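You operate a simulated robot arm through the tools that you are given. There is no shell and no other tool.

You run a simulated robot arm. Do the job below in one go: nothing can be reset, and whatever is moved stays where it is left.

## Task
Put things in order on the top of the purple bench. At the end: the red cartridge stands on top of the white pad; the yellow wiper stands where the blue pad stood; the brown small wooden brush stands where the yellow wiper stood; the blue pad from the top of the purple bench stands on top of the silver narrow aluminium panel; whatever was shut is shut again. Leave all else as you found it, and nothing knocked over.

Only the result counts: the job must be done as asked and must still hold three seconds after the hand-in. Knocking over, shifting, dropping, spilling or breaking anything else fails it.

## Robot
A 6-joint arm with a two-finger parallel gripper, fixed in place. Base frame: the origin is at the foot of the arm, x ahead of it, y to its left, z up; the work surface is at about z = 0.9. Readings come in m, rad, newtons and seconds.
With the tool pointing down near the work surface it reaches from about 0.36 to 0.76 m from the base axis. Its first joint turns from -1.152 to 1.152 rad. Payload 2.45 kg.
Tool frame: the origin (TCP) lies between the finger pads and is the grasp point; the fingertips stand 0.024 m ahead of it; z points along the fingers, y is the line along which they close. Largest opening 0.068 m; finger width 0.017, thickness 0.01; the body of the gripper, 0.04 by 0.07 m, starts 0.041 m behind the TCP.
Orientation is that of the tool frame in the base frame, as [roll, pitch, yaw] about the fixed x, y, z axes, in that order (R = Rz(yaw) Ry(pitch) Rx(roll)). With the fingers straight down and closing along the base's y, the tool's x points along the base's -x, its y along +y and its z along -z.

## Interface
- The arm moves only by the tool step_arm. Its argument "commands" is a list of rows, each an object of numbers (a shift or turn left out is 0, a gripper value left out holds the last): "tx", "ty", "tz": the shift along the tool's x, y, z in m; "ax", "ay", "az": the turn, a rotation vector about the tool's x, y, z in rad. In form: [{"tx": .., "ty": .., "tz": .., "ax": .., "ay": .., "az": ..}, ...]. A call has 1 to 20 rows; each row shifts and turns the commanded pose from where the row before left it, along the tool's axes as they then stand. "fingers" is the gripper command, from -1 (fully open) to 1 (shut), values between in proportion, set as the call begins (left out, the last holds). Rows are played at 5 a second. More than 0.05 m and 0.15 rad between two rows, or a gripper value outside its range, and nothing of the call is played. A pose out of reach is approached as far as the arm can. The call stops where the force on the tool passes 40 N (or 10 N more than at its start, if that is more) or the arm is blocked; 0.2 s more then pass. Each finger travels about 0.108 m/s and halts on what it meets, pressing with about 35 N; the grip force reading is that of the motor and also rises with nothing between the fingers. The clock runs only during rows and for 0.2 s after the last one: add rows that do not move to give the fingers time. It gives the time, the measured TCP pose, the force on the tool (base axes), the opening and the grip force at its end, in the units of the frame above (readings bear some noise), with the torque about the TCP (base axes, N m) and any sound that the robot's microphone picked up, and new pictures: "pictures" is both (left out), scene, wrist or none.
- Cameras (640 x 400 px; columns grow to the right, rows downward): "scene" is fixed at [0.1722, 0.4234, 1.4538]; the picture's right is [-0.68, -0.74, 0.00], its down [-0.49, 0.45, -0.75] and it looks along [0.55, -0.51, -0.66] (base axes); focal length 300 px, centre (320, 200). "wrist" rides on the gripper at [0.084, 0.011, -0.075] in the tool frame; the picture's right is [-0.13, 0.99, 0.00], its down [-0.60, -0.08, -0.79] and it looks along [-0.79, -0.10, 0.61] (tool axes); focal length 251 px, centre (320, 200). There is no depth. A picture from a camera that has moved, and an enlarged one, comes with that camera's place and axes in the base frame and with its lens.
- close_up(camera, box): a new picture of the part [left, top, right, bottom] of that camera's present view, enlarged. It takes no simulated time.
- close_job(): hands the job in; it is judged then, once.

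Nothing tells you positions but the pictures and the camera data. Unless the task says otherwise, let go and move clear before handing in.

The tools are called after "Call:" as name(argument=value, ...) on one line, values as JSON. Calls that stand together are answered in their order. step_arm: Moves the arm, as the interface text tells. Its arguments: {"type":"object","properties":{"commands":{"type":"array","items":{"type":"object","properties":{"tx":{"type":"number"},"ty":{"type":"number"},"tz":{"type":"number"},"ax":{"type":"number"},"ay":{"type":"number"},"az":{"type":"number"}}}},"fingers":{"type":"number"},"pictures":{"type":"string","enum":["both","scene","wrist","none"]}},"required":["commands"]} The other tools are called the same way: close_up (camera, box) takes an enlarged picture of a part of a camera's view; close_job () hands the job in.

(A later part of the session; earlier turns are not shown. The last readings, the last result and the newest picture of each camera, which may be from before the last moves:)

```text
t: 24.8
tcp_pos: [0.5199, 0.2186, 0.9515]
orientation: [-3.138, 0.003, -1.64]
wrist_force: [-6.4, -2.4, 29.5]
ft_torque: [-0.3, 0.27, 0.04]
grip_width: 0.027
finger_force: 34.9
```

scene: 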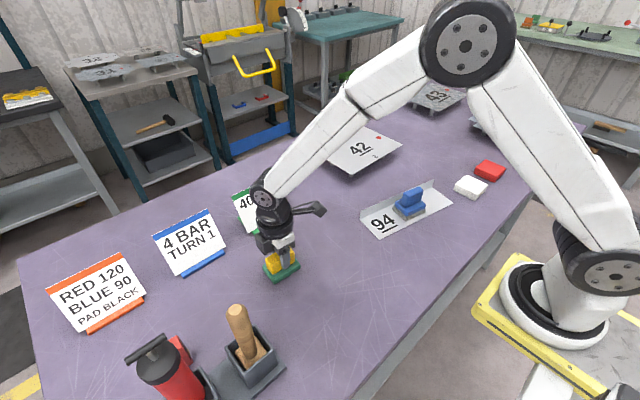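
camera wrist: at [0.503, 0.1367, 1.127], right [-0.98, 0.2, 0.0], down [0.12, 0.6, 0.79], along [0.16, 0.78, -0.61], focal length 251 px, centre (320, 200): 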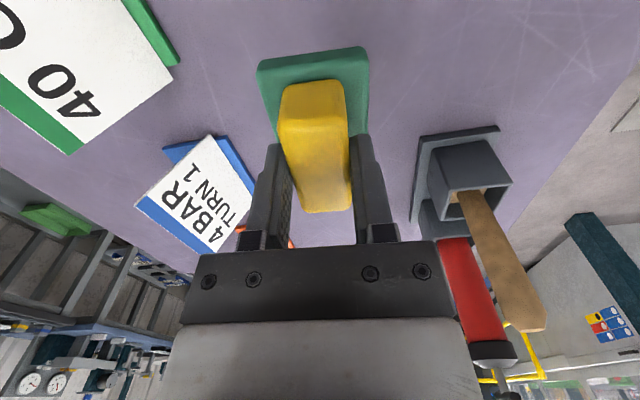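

It's down on the bench. I'll back off 1 mm, release, and rise.

Call:
step_arm(commands=[{"tz": -0.0015}, {}], pictures="none")

Call:
step_arm(commands=[{}, {}, {}], fingers=-1, pictures="none")

Call:
step_arm(commands=[{"tz": -0.02}, {"tz": -0.04}, {"tz": -0.045}, {"tz": -0.045}, {}])

Call:
close_up(camera="scene", box=[240, 200, 340, 300])

```text
t: 25.4
tcp_pos: [0.5201, 0.2184, 0.9518]
orientation: [-3.141, 0.003, -1.639]
wrist_force: [1.8, 1.1, 14.9]
ft_torque: [0.0, -0.13, 0.0]
grip_width: 0.0273
finger_force: 35.4
```

```text
t: 26.2
tcp_pos: [0.5187, 0.2184, 0.9518]
orientation: [3.141, 0.0, -1.639]
wrist_force: [-0.2, -0.4, -0.1]
ft_torque: [-0.02, 0.0, -0.04]
grip_width: 0.0683
finger_force: 0.0
```

```text
t: 27.4
tcp_pos: [0.519, 0.2205, 1.1022]
orientation: [-3.141, -0.001, -1.638]
wrist_force: [0.3, 0.1, -0.5]
ft_torque: [-0.02, -0.01, -0.03]
grip_width: 0.0678
finger_force: 0.0
camera wrist: at [0.5022, 0.136, 1.1762], right [-0.98, 0.2, 0.0], down [0.12, 0.6, 0.79], along [0.16, 0.78, -0.61], focal length 251 px, centre (320, 200)
```

scene: 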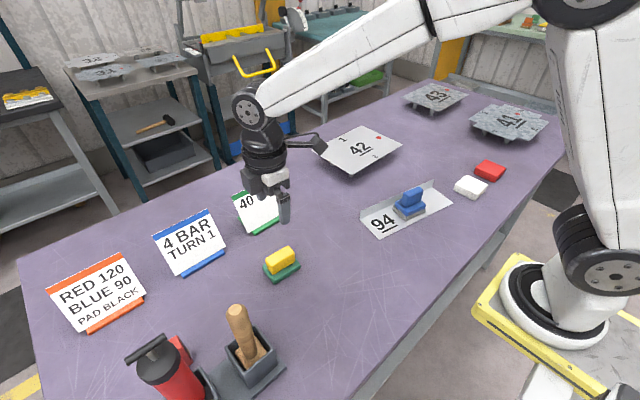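
wrist: 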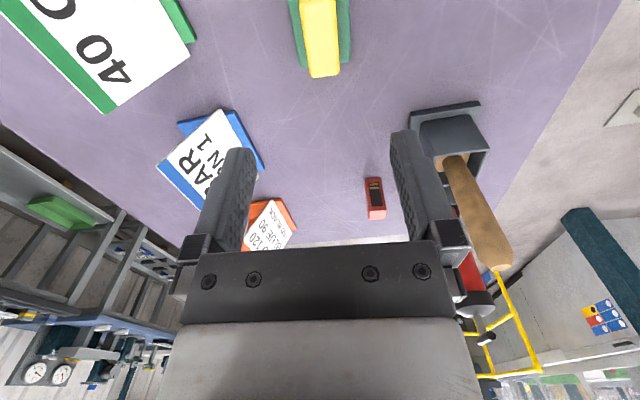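

```text
4.00 times, centred on (290, 250) of scene
camera zoom: at [0.1722, 0.4234, 1.4538], right [-0.68, -0.74, 0.0], down [-0.49, 0.45, -0.75], along [0.55, -0.51, -0.66], focal length 1200 px, centre (440, 0)
```

zoom: 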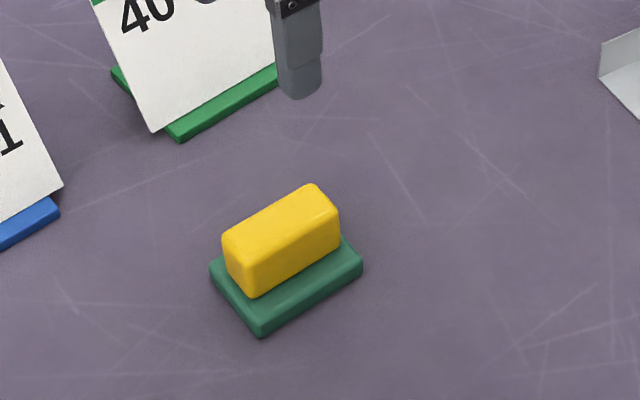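

The yellow wiper now stands on the blue pad's old spot. Next is the brush: its handle is nearly vertical at about (0.391, 0.371) with its top near z = 1.08, and the pump stands further left. I'll rise and move above the handle.

Call:
step_arm(commands=[{"tz": -0.035}, {"tz": -0.035}, {"tx": -0.0284, "ty": 0.02756}, {"tx": -0.0284, "ty": 0.02756}, {"tx": -0.0284, "ty": 0.02756}, {"tx": -0.0284, "ty": 0.02756}, {"tx": -0.0284, "ty": 0.02756}, {}])

Call:
close_up(camera="wrist", box=[220, 0, 420, 200])

Call:
close_up(camera="scene", box=[120, 220, 320, 400])

```text
t: 29.2
tcp_pos: [0.3905, 0.3693, 1.1726]
orientation: [3.141, -0.001, -1.638]
wrist_force: [0.6, 0.3, 0.5]
ft_torque: [0.04, 0.01, -0.02]
grip_width: 0.0679
finger_force: 0.0
camera wrist: at [0.3728, 0.2863, 1.2457], right [-0.98, 0.2, 0.0], down [0.12, 0.6, 0.79], along [0.16, 0.78, -0.61], focal length 251 px, centre (320, 200)
```

scene: 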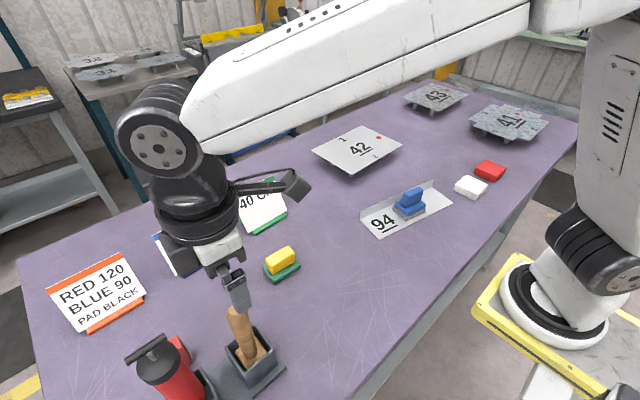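
wrist: 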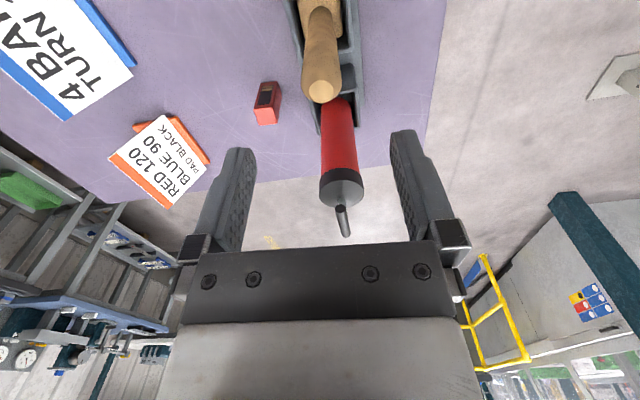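

```text
2.00 times, centred on (320, 100) of wrist
camera zoom: at [0.3728, 0.2863, 1.2457], right [-0.98, 0.2, 0.0], down [0.12, 0.6, 0.79], along [0.16, 0.78, -0.61], focal length 503 px, centre (320, 400)
```

zoom: 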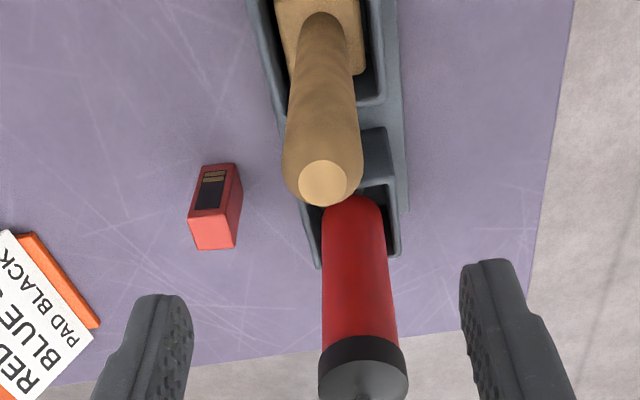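

```text
2.22 times, centred on (220, 310) of scene
camera zoom: at [0.1722, 0.4234, 1.4538], right [-0.68, -0.74, 0.0], down [-0.49, 0.45, -0.75], along [0.55, -0.51, -0.66], focal length 666 px, centre (542, -44)
```

zoom: 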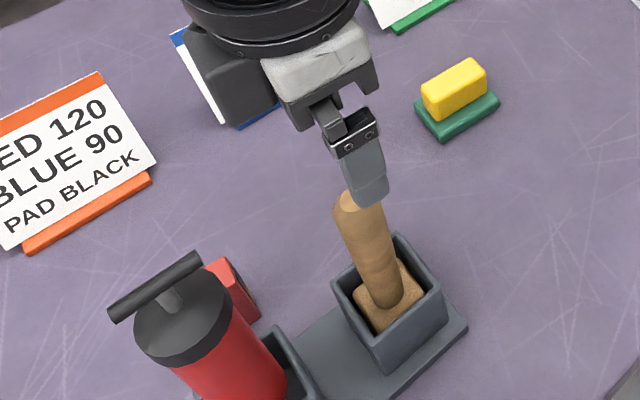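

The handle's top is at (0.389, 0.372, 1.091) and is about 26 mm thick. The pump's T-bar lies close on the +y side, so I'll turn the gripper so its bulky side faces +x instead, then re-check.

Call:
step_arm(commands=[{"az": 0.1}, {"az": 0.14}, {"az": 0.14}, {"az": 0.14}, {"az": 0.14}, {"az": 0.14}, {"az": 0.14}, {"az": 0.14}, {"az": 0.14}, {"az": 0.14}, {"az": 0.14}, {}])

Call:
close_up(camera="wrist", box=[220, 0, 420, 200])

Call:
close_up(camera="scene", box=[120, 220, 320, 400])

```text
t: 31.8
tcp_pos: [0.3909, 0.3704, 1.1728]
orientation: [3.141, 0.0, -3.141]
wrist_force: [0.5, 0.4, 0.0]
ft_torque: [0.03, -0.01, 0.02]
grip_width: 0.068
finger_force: 0.0
camera wrist: at [0.3061, 0.3806, 1.2463], right [0.13, 0.99, 0.0], down [0.6, -0.08, 0.79], along [0.79, -0.1, -0.61], focal length 251 px, centre (320, 200)
```

scene: 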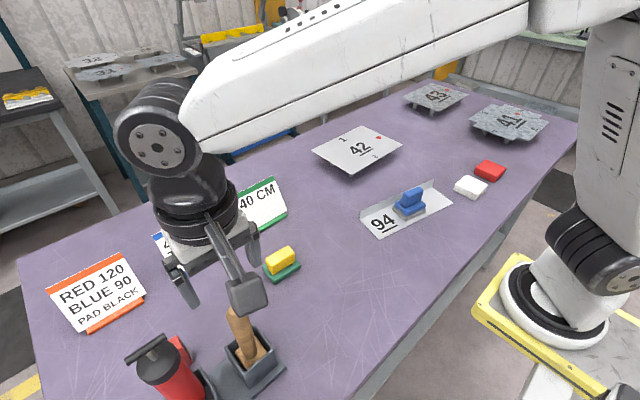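
wrist: 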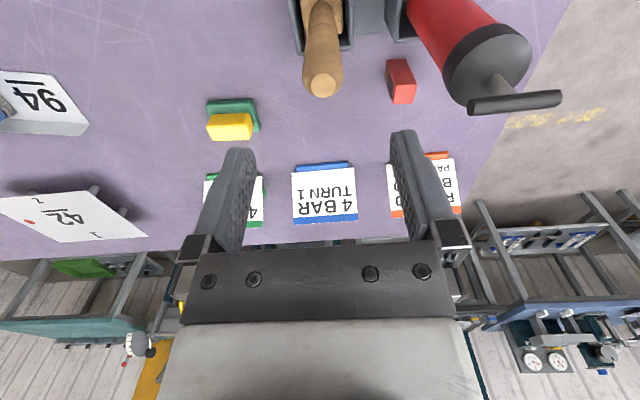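

```text
2.00 times, centred on (320, 100) of wrist
camera zoom: at [0.3061, 0.3806, 1.2463], right [0.13, 0.99, 0.0], down [0.6, -0.08, 0.79], along [0.79, -0.1, -0.61], focal length 503 px, centre (320, 400)
```

zoom: 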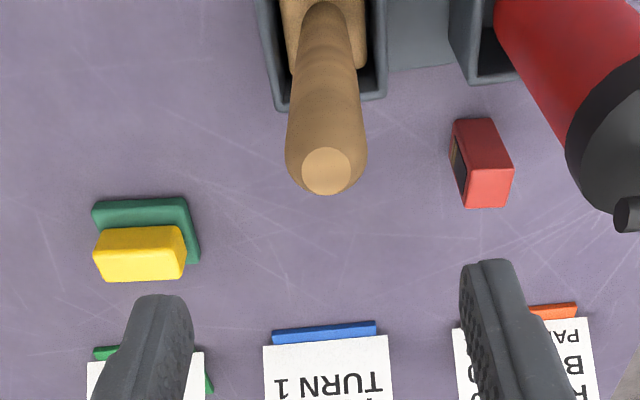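

```text
2.22 times, centred on (220, 310) of scene
camera zoom: at [0.1722, 0.4234, 1.4538], right [-0.68, -0.74, 0.0], down [-0.49, 0.45, -0.75], along [0.55, -0.51, -0.66], focal length 666 px, centre (542, -44)
```

zoom: 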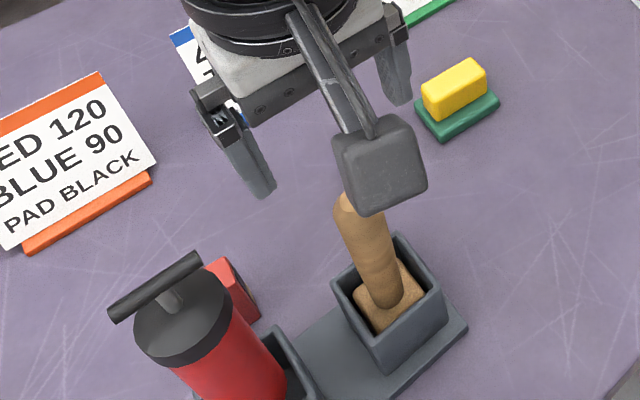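

Laterally aligned within 2 mm and the +y finger clears the pump by about 29 mm. I'll correct and descend partway, then check again.

Call:
step_arm(commands=[{"tx": 0.0024, "ty": 0.0016}, {"tz": 0.035}, {"tz": 0.03}, {}])

Call:
close_up(camera="wrist", box=[200, 20, 440, 240])

Call:
close_up(camera="scene", box=[120, 220, 320, 400])

```text
t: 32.8
tcp_pos: [0.388, 0.371, 1.1067]
orientation: [3.14, 0.0, -3.14]
wrist_force: [-0.1, -0.6, 0.2]
ft_torque: [-0.03, -0.02, 0.0]
grip_width: 0.0679
finger_force: 0.0
camera wrist: at [0.3036, 0.3823, 1.1815], right [0.13, 0.99, 0.0], down [0.6, -0.08, 0.79], along [0.79, -0.1, -0.61], focal length 251 px, centre (320, 200)
```

scene: 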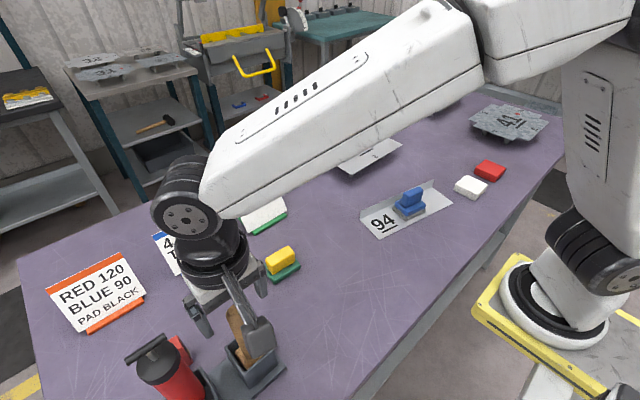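
wrist: 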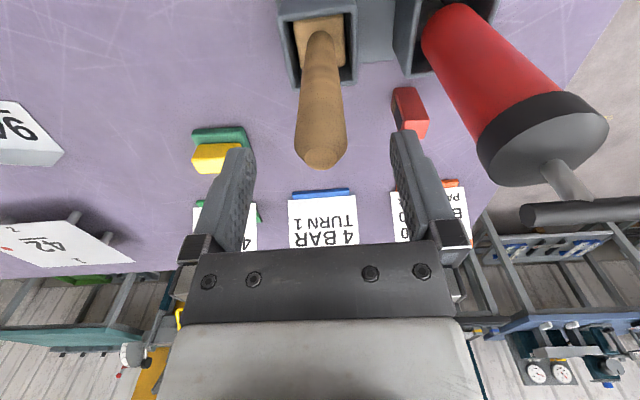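

```text
1.82 times, centred on (320, 130) of wrist
camera zoom: at [0.3036, 0.3823, 1.1815], right [0.13, 0.99, 0.0], down [0.6, -0.08, 0.79], along [0.79, -0.1, -0.61], focal length 457 px, centre (320, 327)
```

zoom: 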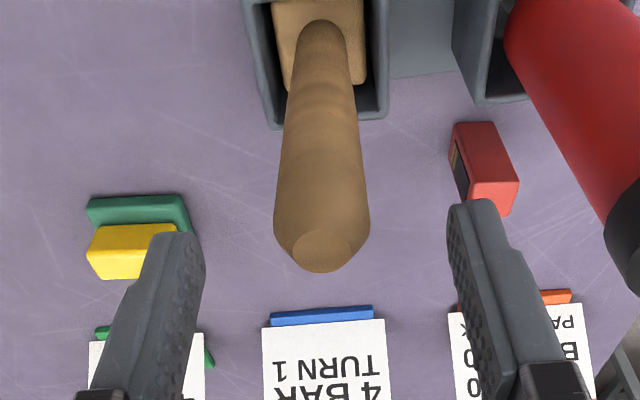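

```text
2.22 times, centred on (220, 310) of scene
camera zoom: at [0.1722, 0.4234, 1.4538], right [-0.68, -0.74, 0.0], down [-0.49, 0.45, -0.75], along [0.55, -0.51, -0.66], focal length 666 px, centre (542, -44)
```

zoom: 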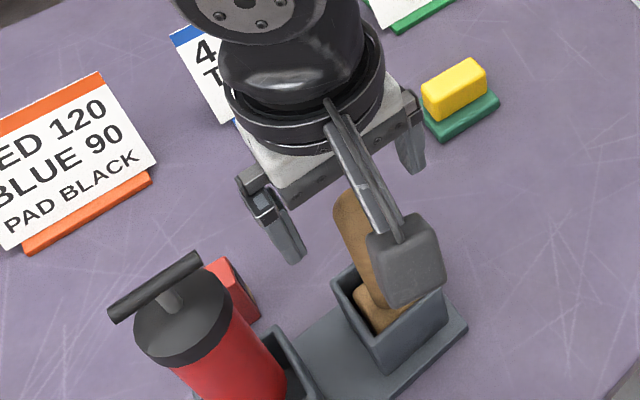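

Call:
step_arm(commands=[{"tx": 0.001, "tz": 0.025}, {"tz": 0.0235}, {}], pictures="both")

```text
t: 33.6
tcp_pos: [0.387, 0.3708, 1.059]
orientation: [3.141, -0.001, -3.14]
wrist_force: [-0.3, -0.4, -0.4]
ft_torque: [-0.02, 0.0, -0.01]
grip_width: 0.0681
finger_force: 0.0
camera wrist: at [0.3023, 0.3818, 1.1328], right [0.13, 0.99, 0.0], down [0.6, -0.08, 0.79], along [0.79, -0.1, -0.61], focal length 251 px, centre (320, 200)
```

scene: 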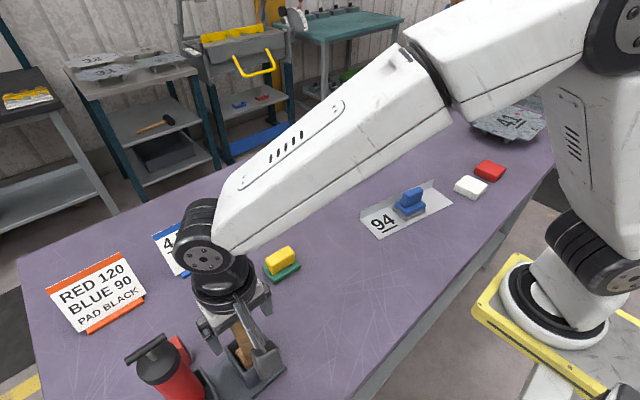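
wrist: 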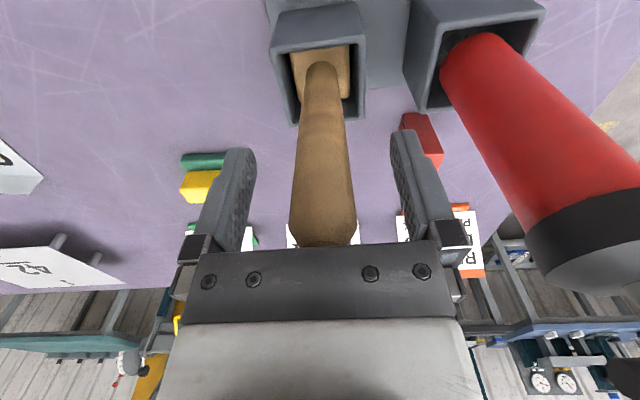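

Call:
step_arm(commands=[{}, {}, {}], fingers=1)

Call:
close_up(camera="wrist", box=[220, 0, 420, 260])

```text
t: 34.4
tcp_pos: [0.3877, 0.3711, 1.0598]
orientation: [3.141, 0.001, -3.141]
wrist_force: [0.0, -0.6, 0.1]
ft_torque: [-0.03, -0.01, 0.02]
grip_width: 0.025
finger_force: 35.1
camera wrist: at [0.3023, 0.3818, 1.1331], right [0.13, 0.99, 0.0], down [0.6, -0.08, 0.79], along [0.79, -0.1, -0.61], focal length 251 px, centre (320, 200)
```

scene: 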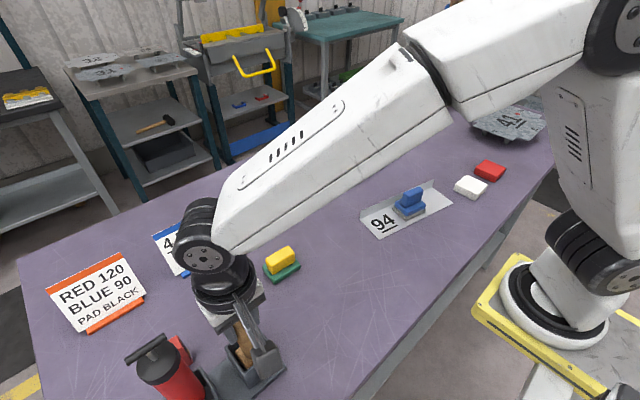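
wrist: 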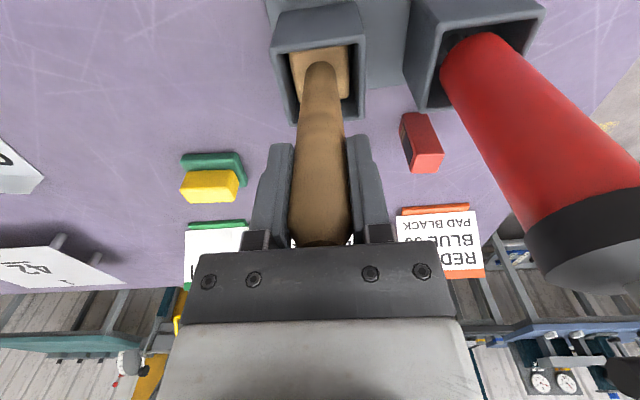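

```text
1.54 times, centred on (320, 130) of wrist
camera zoom: at [0.3023, 0.3818, 1.1331], right [0.13, 0.99, 0.0], down [0.6, -0.08, 0.79], along [0.79, -0.1, -0.61], focal length 387 px, centre (320, 308)
```

zoom: 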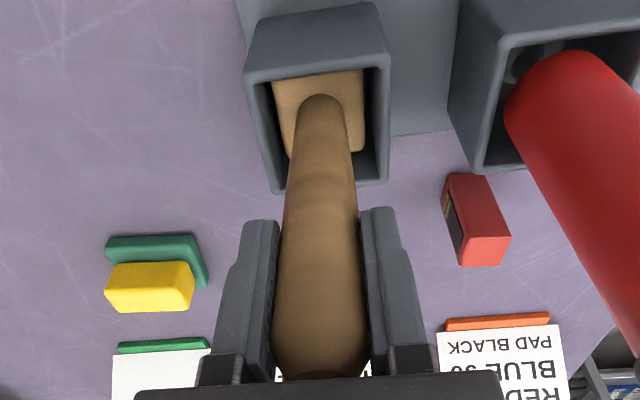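

The brush handle is gripped. I'll lift it straight up out of its cup.

Call:
step_arm(commands=[{"tz": -0.02}, {"tz": -0.03}, {"tz": -0.04}, {"tz": -0.04}, {}])

Call:
close_up(camera="scene", box=[120, 220, 320, 400])

Call:
close_up(camera="wrist", box=[200, 0, 440, 240])

```text
t: 35.6
tcp_pos: [0.3876, 0.3721, 1.1897]
orientation: [3.14, 0.001, -3.141]
wrist_force: [-0.3, 0.2, -1.2]
ft_torque: [-0.02, 0.0, 0.01]
grip_width: 0.0251
finger_force: 35.3
camera wrist: at [0.3032, 0.3827, 1.2626], right [0.13, 0.99, 0.0], down [0.6, -0.08, 0.79], along [0.79, -0.1, -0.61], focal length 251 px, centre (320, 200)
```

scene: 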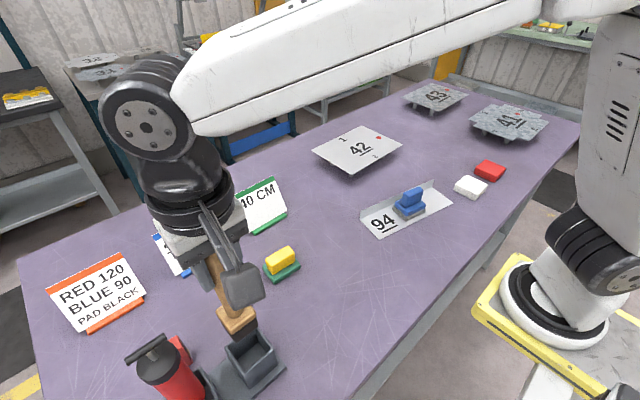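
wrist: 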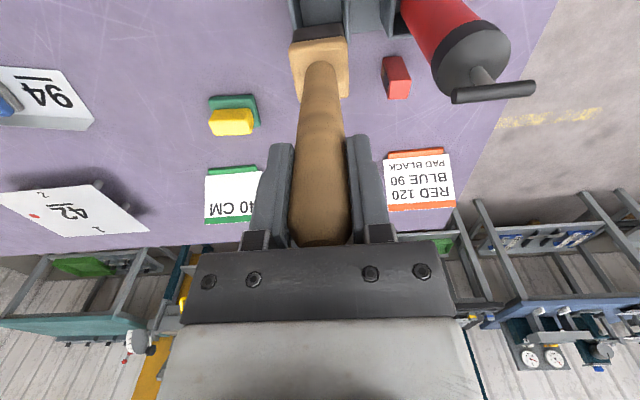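

```text
2.22 times, centred on (220, 310) of scene
camera zoom: at [0.1723, 0.4234, 1.4538], right [-0.68, -0.74, 0.0], down [-0.49, 0.45, -0.75], along [0.55, -0.51, -0.66], focal length 666 px, centre (542, -44)
```

zoom: 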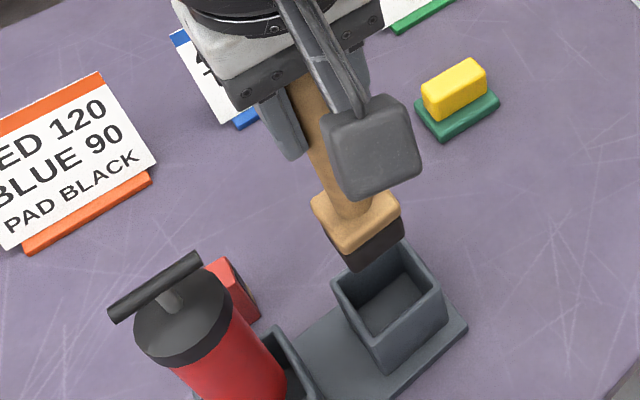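

```text
1.67 times, centred on (320, 120) of wrist
camera zoom: at [0.3032, 0.3827, 1.2626], right [0.13, 0.99, 0.0], down [0.6, -0.08, 0.79], along [0.79, -0.1, -0.61], focal length 419 px, centre (320, 333)
```

zoom: 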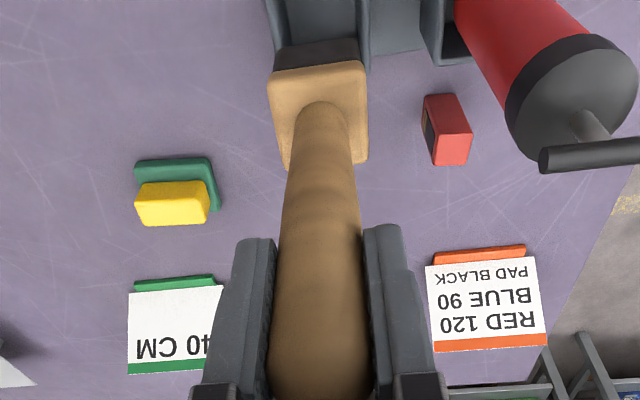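

The brush is out of its cup. I'll carry it to the wiper's old spot at (0.380, 0.200) and start lowering.

Call:
step_arm(commands=[{"tx": 0.0019, "ty": -0.043}, {"tx": 0.0019, "ty": -0.043}, {"tx": 0.0019, "ty": -0.043}, {"tx": 0.0019, "ty": -0.043}, {}, {"tz": 0.04}, {"tz": 0.04}, {"tz": 0.03}, {}])

Call:
close_up(camera="scene", box=[240, 220, 440, 360])

Call:
close_up(camera="wrist", box=[200, 0, 440, 240])

```text
t: 37.6
tcp_pos: [0.3805, 0.1997, 1.0787]
orientation: [3.141, 0.0, -3.14]
wrist_force: [-0.7, 0.4, -1.2]
ft_torque: [-0.03, 0.01, 0.01]
grip_width: 0.025
finger_force: 35.4
camera wrist: at [0.2951, 0.2105, 1.1521], right [0.13, 0.99, 0.0], down [0.6, -0.08, 0.79], along [0.79, -0.1, -0.61], focal length 251 px, centre (320, 200)
```

scene: 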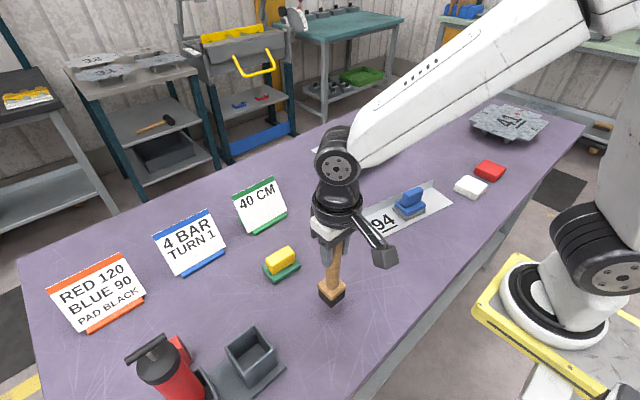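
wrist: 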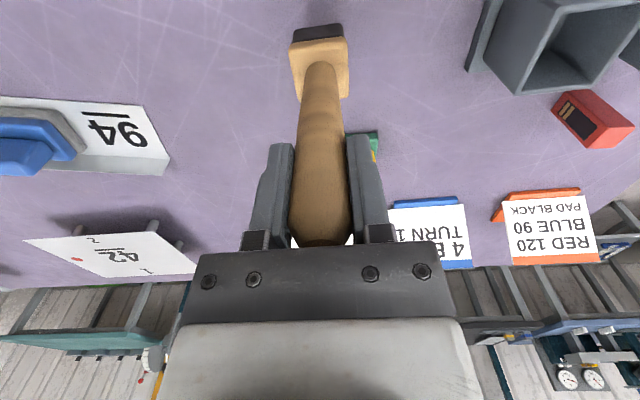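

```text
2.86 times, centred on (340, 290) of scene
camera zoom: at [0.1723, 0.4234, 1.4538], right [-0.68, -0.74, 0.0], down [-0.49, 0.45, -0.75], along [0.55, -0.51, -0.66], focal length 857 px, centre (263, -57)
```

zoom: 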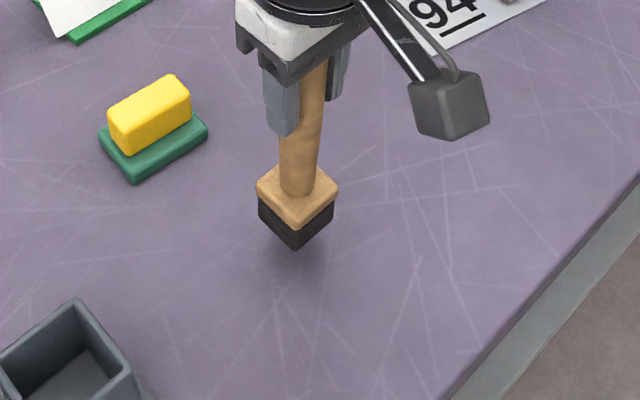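

```text
1.67 times, centred on (320, 120) of wrist
camera zoom: at [0.2951, 0.2105, 1.1521], right [0.13, 0.99, 0.0], down [0.6, -0.08, 0.79], along [0.79, -0.1, -0.61], focal length 419 px, centre (320, 333)
```

zoom: 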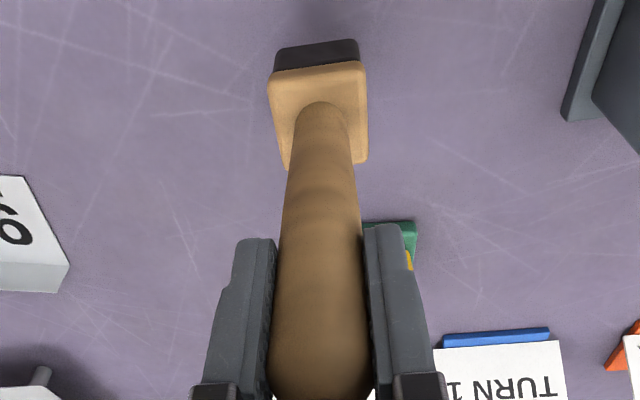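

Call:
step_arm(commands=[{"tz": 0.012}, {"tz": 0.004}, {}], pictures="none")

Call:
step_arm(commands=[{"tz": 0.002}, {}], pictures="none")

Call:
step_arm(commands=[{"tz": 0.0015}, {}], pictures="scene")

Call:
close_up(camera="scene", box=[290, 240, 390, 330])

```text
t: 38.4
tcp_pos: [0.3798, 0.1993, 1.0636]
orientation: [-3.141, 0.0, -3.14]
wrist_force: [-0.2, 0.0, -0.4]
ft_torque: [0.02, 0.02, -0.01]
grip_width: 0.0249
finger_force: 34.9
```

```text
t: 39.0
tcp_pos: [0.3811, 0.2001, 1.0619]
orientation: [-3.141, 0.0, -3.14]
wrist_force: [0.4, 0.1, -1.2]
ft_torque: [-0.01, 0.01, 0.01]
grip_width: 0.0249
finger_force: 35.1
```

```text
t: 39.6
tcp_pos: [0.3797, 0.2005, 1.0596]
orientation: [-3.141, 0.0, -3.14]
wrist_force: [0.3, -0.4, -0.8]
ft_torque: [0.02, -0.01, -0.05]
grip_width: 0.0251
finger_force: 35.2
```

scene: 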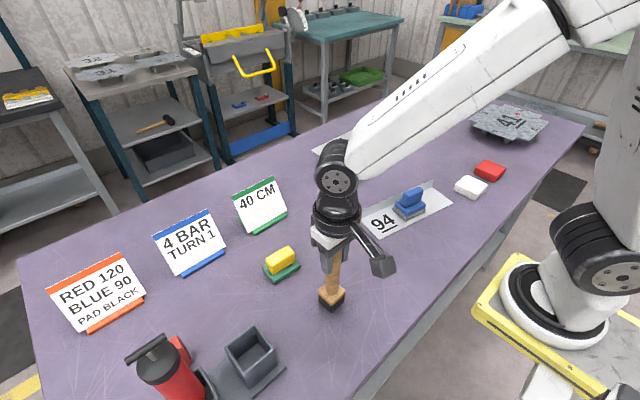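

```text
4.44 times, centred on (340, 285) of scene
camera zoom: at [0.1723, 0.4234, 1.4538], right [-0.68, -0.74, 0.0], down [-0.49, 0.45, -0.75], along [0.55, -0.51, -0.66], focal length 1333 px, centre (231, -178)
```

zoom: 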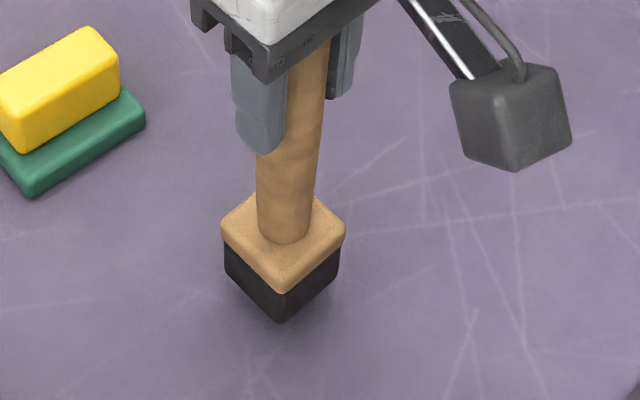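

Call:
step_arm(commands=[{"tz": 0.002}, {}], pictures="none")

Call:
step_arm(commands=[{"tz": 0.0015}, {}], pictures="none")

Call:
step_arm(commands=[{"tz": 0.0015}, {}], pictures="none")

```text
t: 40.2
tcp_pos: [0.3794, 0.199, 1.0577]
orientation: [3.141, -0.001, -3.139]
wrist_force: [-0.5, 0.6, -0.4]
ft_torque: [-0.02, 0.02, 0.0]
grip_width: 0.0249
finger_force: 35.4
```

```text
t: 40.8
tcp_pos: [0.3791, 0.1996, 1.0575]
orientation: [-3.141, 0.001, -3.14]
wrist_force: [0.4, -0.2, -0.2]
ft_torque: [0.02, 0.01, 0.0]
grip_width: 0.025
finger_force: 34.7
```

```text
t: 41.4
tcp_pos: [0.3791, 0.2002, 1.0539]
orientation: [3.141, -0.002, -3.14]
wrist_force: [0.3, -0.1, -0.3]
ft_torque: [0.0, -0.03, -0.01]
grip_width: 0.0253
finger_force: 35.0
```

Call:
step_arm(commands=[{"tz": 0.0013}, {}], pictures="none")

Call:
step_arm(commands=[{"tz": 0.0013}, {}], pictures="scene")

Call:
close_up(camera="scene", box=[290, 240, 390, 330])

```text
t: 42.0
tcp_pos: [0.38, 0.2002, 1.0531]
orientation: [3.141, -0.001, -3.14]
wrist_force: [0.3, 0.7, -1.5]
ft_torque: [0.03, -0.02, -0.01]
grip_width: 0.0248
finger_force: 35.4
```

```text
t: 42.6
tcp_pos: [0.3796, 0.2002, 1.0524]
orientation: [3.14, -0.001, -3.139]
wrist_force: [0.9, 0.4, -0.7]
ft_torque: [0.02, 0.01, 0.01]
grip_width: 0.025
finger_force: 34.8
```

scene: 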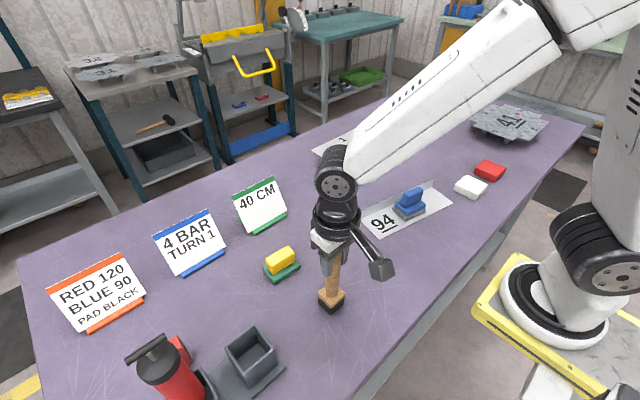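

```text
4.44 times, centred on (340, 285) of scene
camera zoom: at [0.1723, 0.4234, 1.4538], right [-0.68, -0.74, 0.0], down [-0.49, 0.45, -0.75], along [0.55, -0.51, -0.66], focal length 1333 px, centre (231, -178)
```

zoom: 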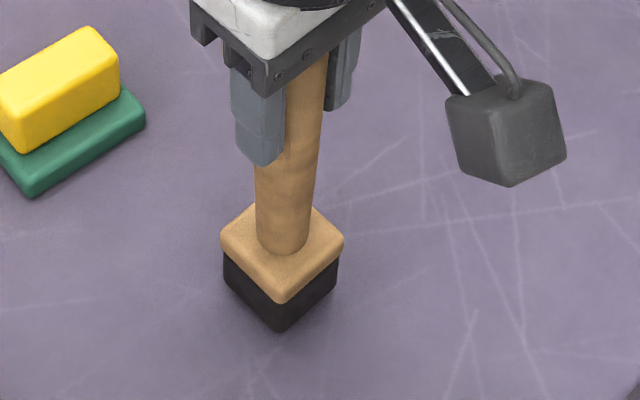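

Call:
step_arm(commands=[{"tz": 0.0013}, {}], pictures="none")

Call:
step_arm(commands=[{"tz": 0.0013}, {}], pictures="none")

Call:
step_arm(commands=[{"tz": 0.0013}, {}], pictures="none")

```text
t: 43.2
tcp_pos: [0.3807, 0.2009, 1.0499]
orientation: [3.141, 0.002, -3.142]
wrist_force: [-0.3, 1.0, -0.8]
ft_torque: [0.05, 0.02, -0.01]
grip_width: 0.025
finger_force: 35.2
```

```text
t: 43.8
tcp_pos: [0.3796, 0.1997, 1.0489]
orientation: [3.141, -0.001, -3.14]
wrist_force: [0.5, -0.3, 0.2]
ft_torque: [0.01, 0.02, 0.0]
grip_width: 0.0249
finger_force: 35.0
```

```text
t: 44.4
tcp_pos: [0.3807, 0.2002, 1.0472]
orientation: [-3.141, 0.002, -3.139]
wrist_force: [-0.7, 0.1, -1.4]
ft_torque: [0.03, 0.01, 0.02]
grip_width: 0.025
finger_force: 35.1
```

Call:
step_arm(commands=[{"tz": 0.0013}, {}], pictures="none")

Call:
step_arm(commands=[{"tz": 0.0013}, {}], pictures="scene")

Call:
close_up(camera="scene", box=[290, 240, 390, 330])

```text
t: 45.0
tcp_pos: [0.3814, 0.2, 1.0456]
orientation: [3.141, 0.0, -3.139]
wrist_force: [-0.8, 1.0, -0.9]
ft_torque: [-0.03, -0.01, 0.02]
grip_width: 0.0248
finger_force: 35.0
```

```text
t: 45.6
tcp_pos: [0.3802, 0.2005, 1.0466]
orientation: [-3.141, 0.001, -3.141]
wrist_force: [-1.9, -1.7, 9.9]
ft_torque: [-0.27, 0.22, -0.04]
grip_width: 0.025
finger_force: 35.8
```

scene: 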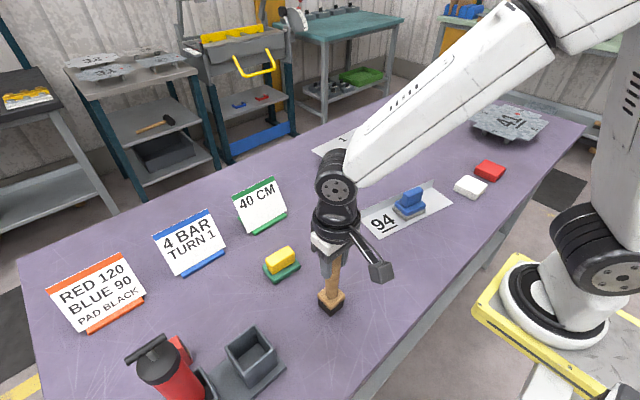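

```text
4.44 times, centred on (340, 285) of scene
camera zoom: at [0.1721, 0.4233, 1.4539], right [-0.68, -0.74, 0.0], down [-0.49, 0.45, -0.75], along [0.55, -0.51, -0.66], focal length 1333 px, centre (231, -178)
```

zoom: 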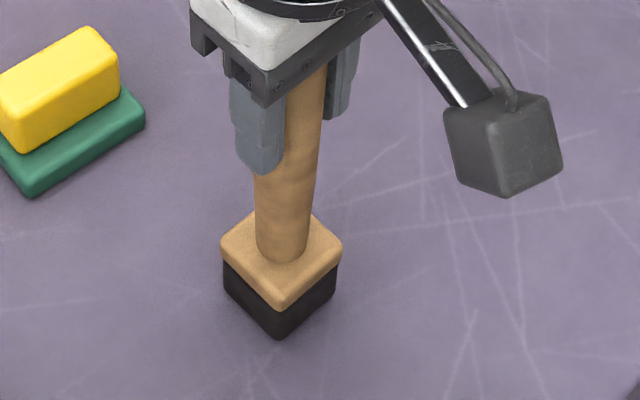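

The brush has touched the bench. I'll release it.

Call:
step_arm(commands=[{}, {}, {}, {}], fingers=-1)

Call:
close_up(camera="scene", box=[290, 240, 390, 330])

Call:
close_up(camera="wrist", box=[200, 20, 440, 260])

```text
t: 46.6
tcp_pos: [0.3808, 0.1992, 1.0458]
orientation: [-3.14, 0.0, -3.141]
wrist_force: [-0.6, -0.3, -0.4]
ft_torque: [-0.01, -0.01, 0.01]
grip_width: 0.068
finger_force: 0.0
camera wrist: at [0.2956, 0.2101, 1.1193], right [0.13, 0.99, 0.0], down [0.6, -0.08, 0.79], along [0.79, -0.1, -0.61], focal length 251 px, centre (320, 200)
```

scene: 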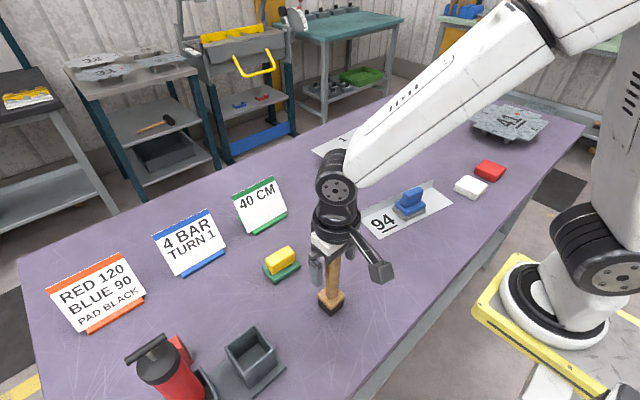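
wrist: 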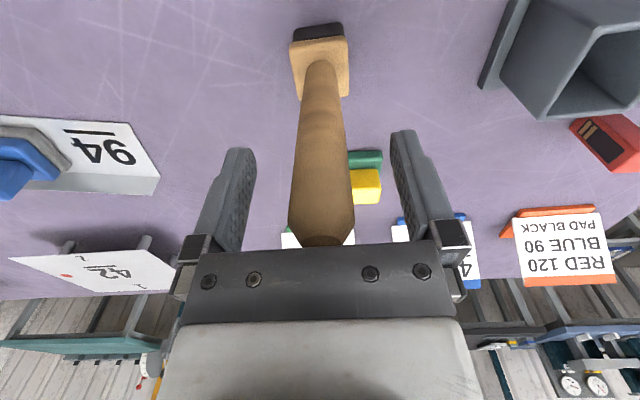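

```text
4.44 times, centred on (340, 285) of scene
camera zoom: at [0.1722, 0.4234, 1.4538], right [-0.68, -0.74, 0.0], down [-0.49, 0.45, -0.75], along [0.55, -0.51, -0.66], focal length 1333 px, centre (231, -178)
```

zoom: 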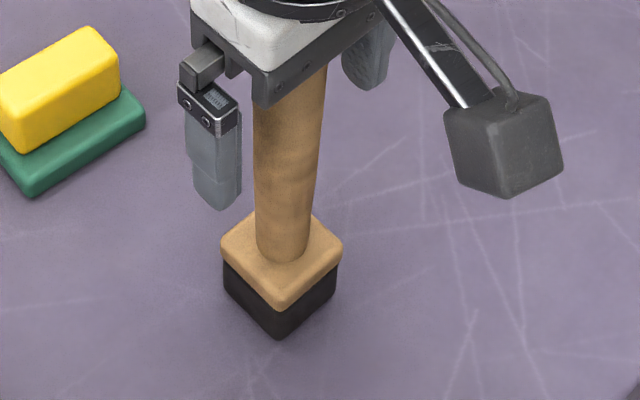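

```text
1.67 times, centred on (320, 140) of wrist
camera zoom: at [0.2956, 0.2101, 1.1193], right [0.13, 0.99, 0.0], down [0.6, -0.08, 0.79], along [0.79, -0.1, -0.61], focal length 419 px, centre (320, 300)
```

zoom: 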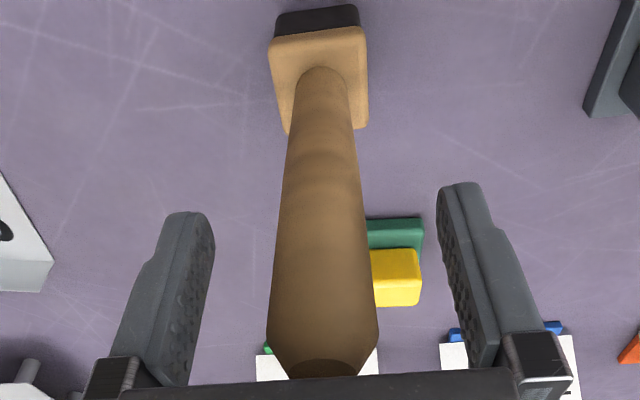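

The brush stands free on the wiper's old spot. I'll rise clear of it and move over the red cartridge, turning the gripper so the camera faces away from the pump.

Call:
step_arm(commands=[{"tz": -0.02}, {"tz": -0.045}, {"tz": -0.045}, {"tz": -0.04}, {"tx": -0.02, "ty": 0.0417}, {"tx": -0.02, "ty": 0.0417}, {"tx": -0.02, "ty": 0.0417}, {"tx": -0.02, "ty": 0.0417}, {"tx": -0.02, "ty": 0.0417}, {"tx": -0.02, "ty": 0.0417}, {}])

Call:
step_arm(commands=[{"az": -0.15}, {"az": -0.15}, {"az": -0.15}, {"az": -0.15}, {"az": -0.15}, {"az": -0.15}, {"az": -0.15}, {"az": -0.15}, {"az": -0.15}, {"az": -0.15}, {"az": -0.07}, {}])

Call:
close_up(camera="wrist", box=[220, 0, 420, 200])

Call:
close_up(camera="scene", box=[290, 220, 390, 330])

```text
t: 49.0
tcp_pos: [0.4996, 0.4506, 1.1956]
orientation: [-3.141, -0.001, -3.139]
wrist_force: [-0.5, 0.0, -0.1]
ft_torque: [0.0, 0.04, 0.0]
grip_width: 0.0683
finger_force: 0.0
camera wrist: at [0.415, 0.4619, 1.2694], right [0.13, 0.99, 0.0], down [0.6, -0.08, 0.79], along [0.79, -0.1, -0.61], focal length 251 px, centre (320, 200)
```

scene: 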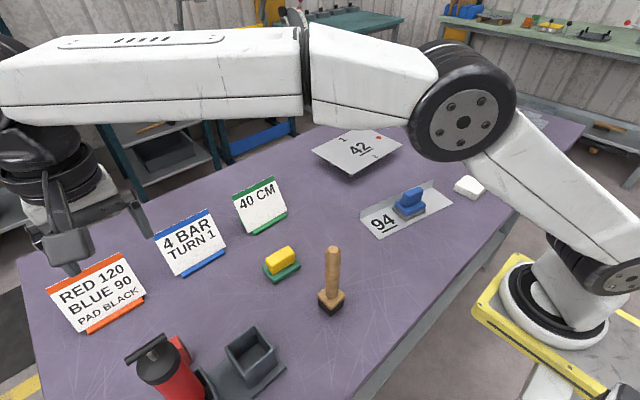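
wrist: 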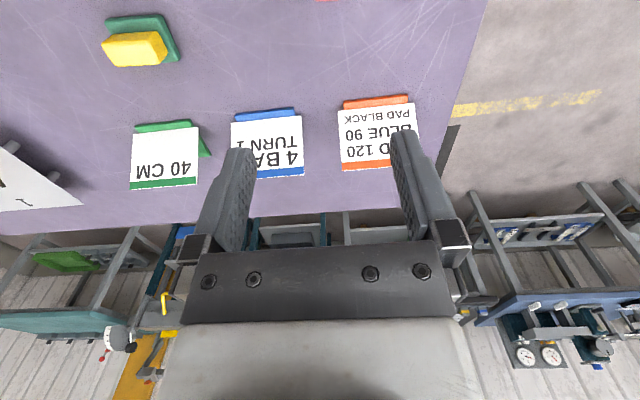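

```text
t: 51.6
tcp_pos: [0.5, 0.4505, 1.1953]
orientation: [-3.141, 0.001, -1.569]
wrist_force: [-0.3, -0.2, -0.1]
ft_torque: [-0.04, 0.03, 0.01]
grip_width: 0.0678
finger_force: 0.1
camera wrist: at [0.4881, 0.3656, 1.2694], right [-0.99, 0.13, 0.0], down [0.08, 0.6, 0.79], along [0.1, 0.79, -0.61], focal length 251 px, centre (320, 200)
```

scene: 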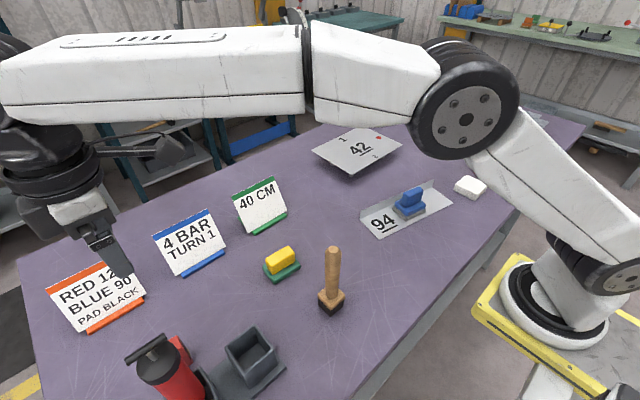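
wrist: 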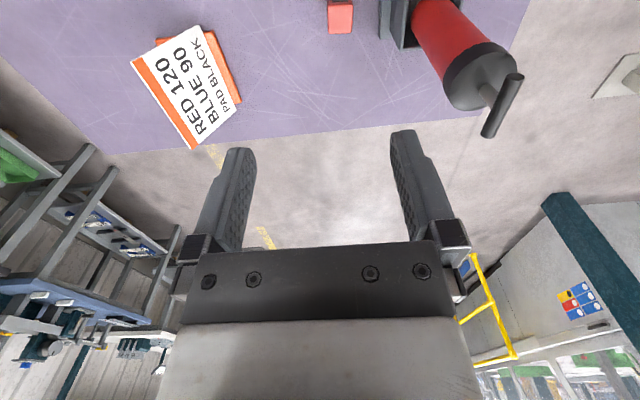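

```text
2.00 times, centred on (320, 100) of wrist
camera zoom: at [0.4881, 0.3656, 1.2694], right [-0.99, 0.13, 0.0], down [0.08, 0.6, 0.79], along [0.1, 0.79, -0.61], focal length 503 px, centre (320, 400)
```

zoom: 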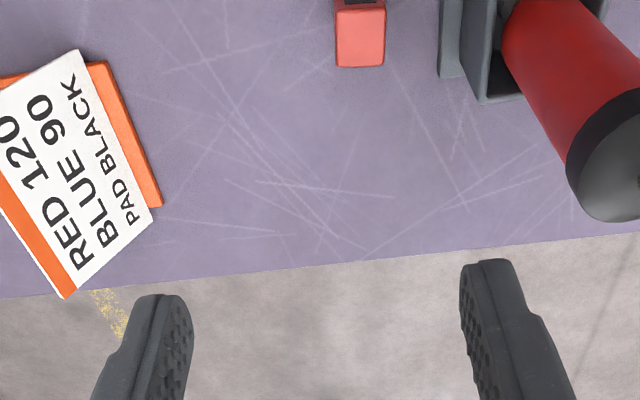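

```text
3.64 times, centred on (340, 275) of scene
camera zoom: at [0.1722, 0.4234, 1.4538], right [-0.68, -0.74, 0.0], down [-0.49, 0.45, -0.75], along [0.55, -0.51, -0.66], focal length 1091 px, centre (247, -73)
```

zoom: 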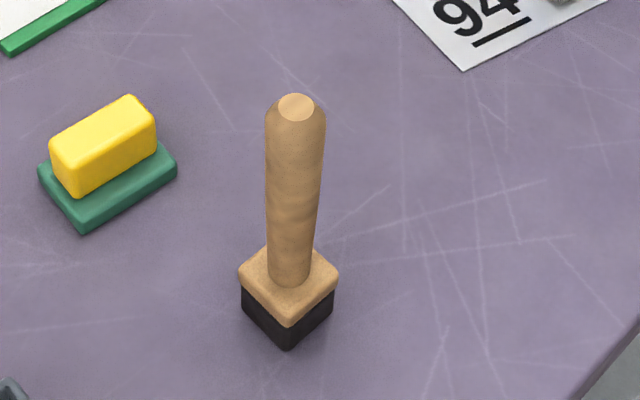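

The brush stands well. The cartridge's top centre triangulates to about (0.480, 0.459, 0.965), roughly 26 mm wide in x. I'll move above it and descend for a closer look, with the fingers partly closed for clearance from the pump.

Call:
step_arm(commands=[{"tx": -0.0065, "ty": 0.0203}, {"tz": 0.04}, {"tz": 0.04}, {}], fingers=-0.6)

Call:
close_up(camera="wrist", box=[240, 0, 440, 160])

Call:
close_up(camera="scene", box=[60, 220, 260, 400])

```text
t: 52.6
tcp_pos: [0.4797, 0.4551, 1.1151]
orientation: [-3.141, 0.001, -1.571]
wrist_force: [0.5, 0.8, 0.5]
ft_torque: [-0.04, 0.03, 0.01]
grip_width: 0.0544
finger_force: 0.1
camera wrist: at [0.4686, 0.371, 1.1886], right [-0.99, 0.13, 0.0], down [0.08, 0.6, 0.79], along [0.1, 0.79, -0.61], focal length 251 px, centre (320, 200)
```

scene: 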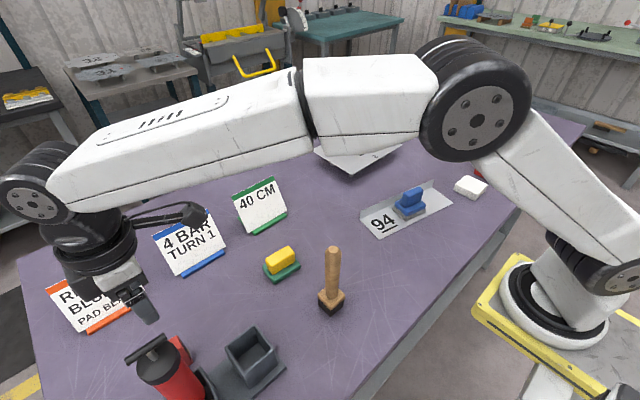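
wrist: 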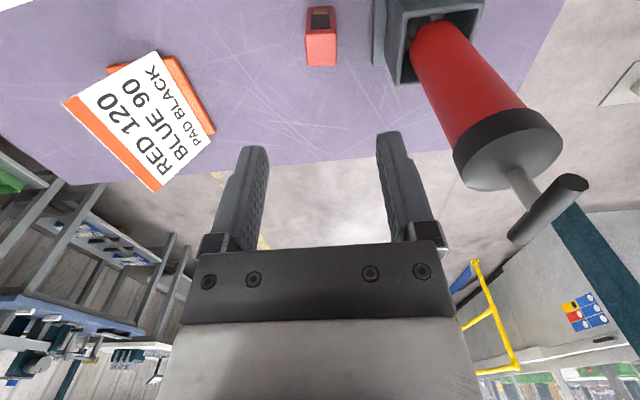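

```text
2.50 times, centred on (340, 80) of wrist
camera zoom: at [0.4686, 0.371, 1.1886], right [-0.99, 0.13, 0.0], down [0.08, 0.6, 0.79], along [0.1, 0.79, -0.61], focal length 629 px, centre (270, 500)
```

zoom: 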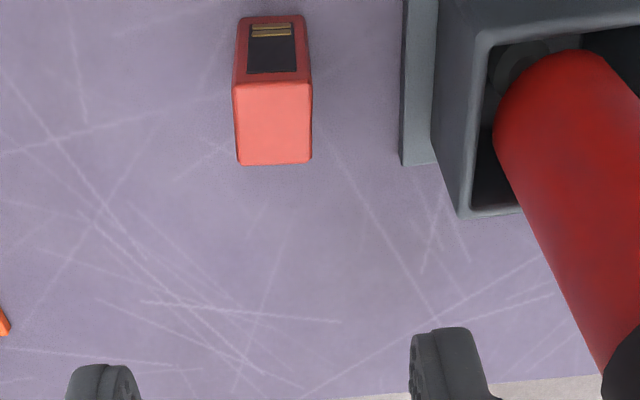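

```text
2.22 times, centred on (160, 310) of scene
camera zoom: at [0.1722, 0.4234, 1.4538], right [-0.68, -0.74, 0.0], down [-0.49, 0.45, -0.75], along [0.55, -0.51, -0.66], focal length 666 px, centre (676, -44)
```

zoom: 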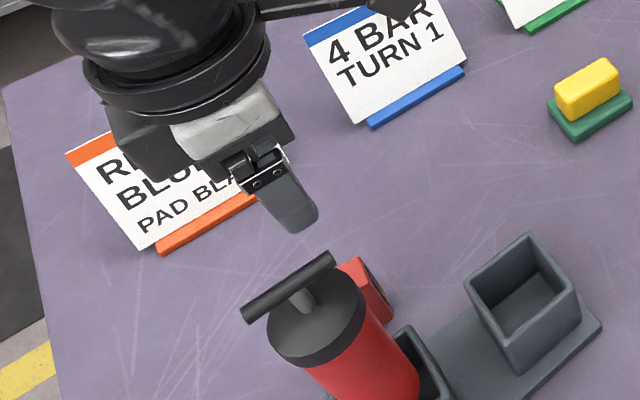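

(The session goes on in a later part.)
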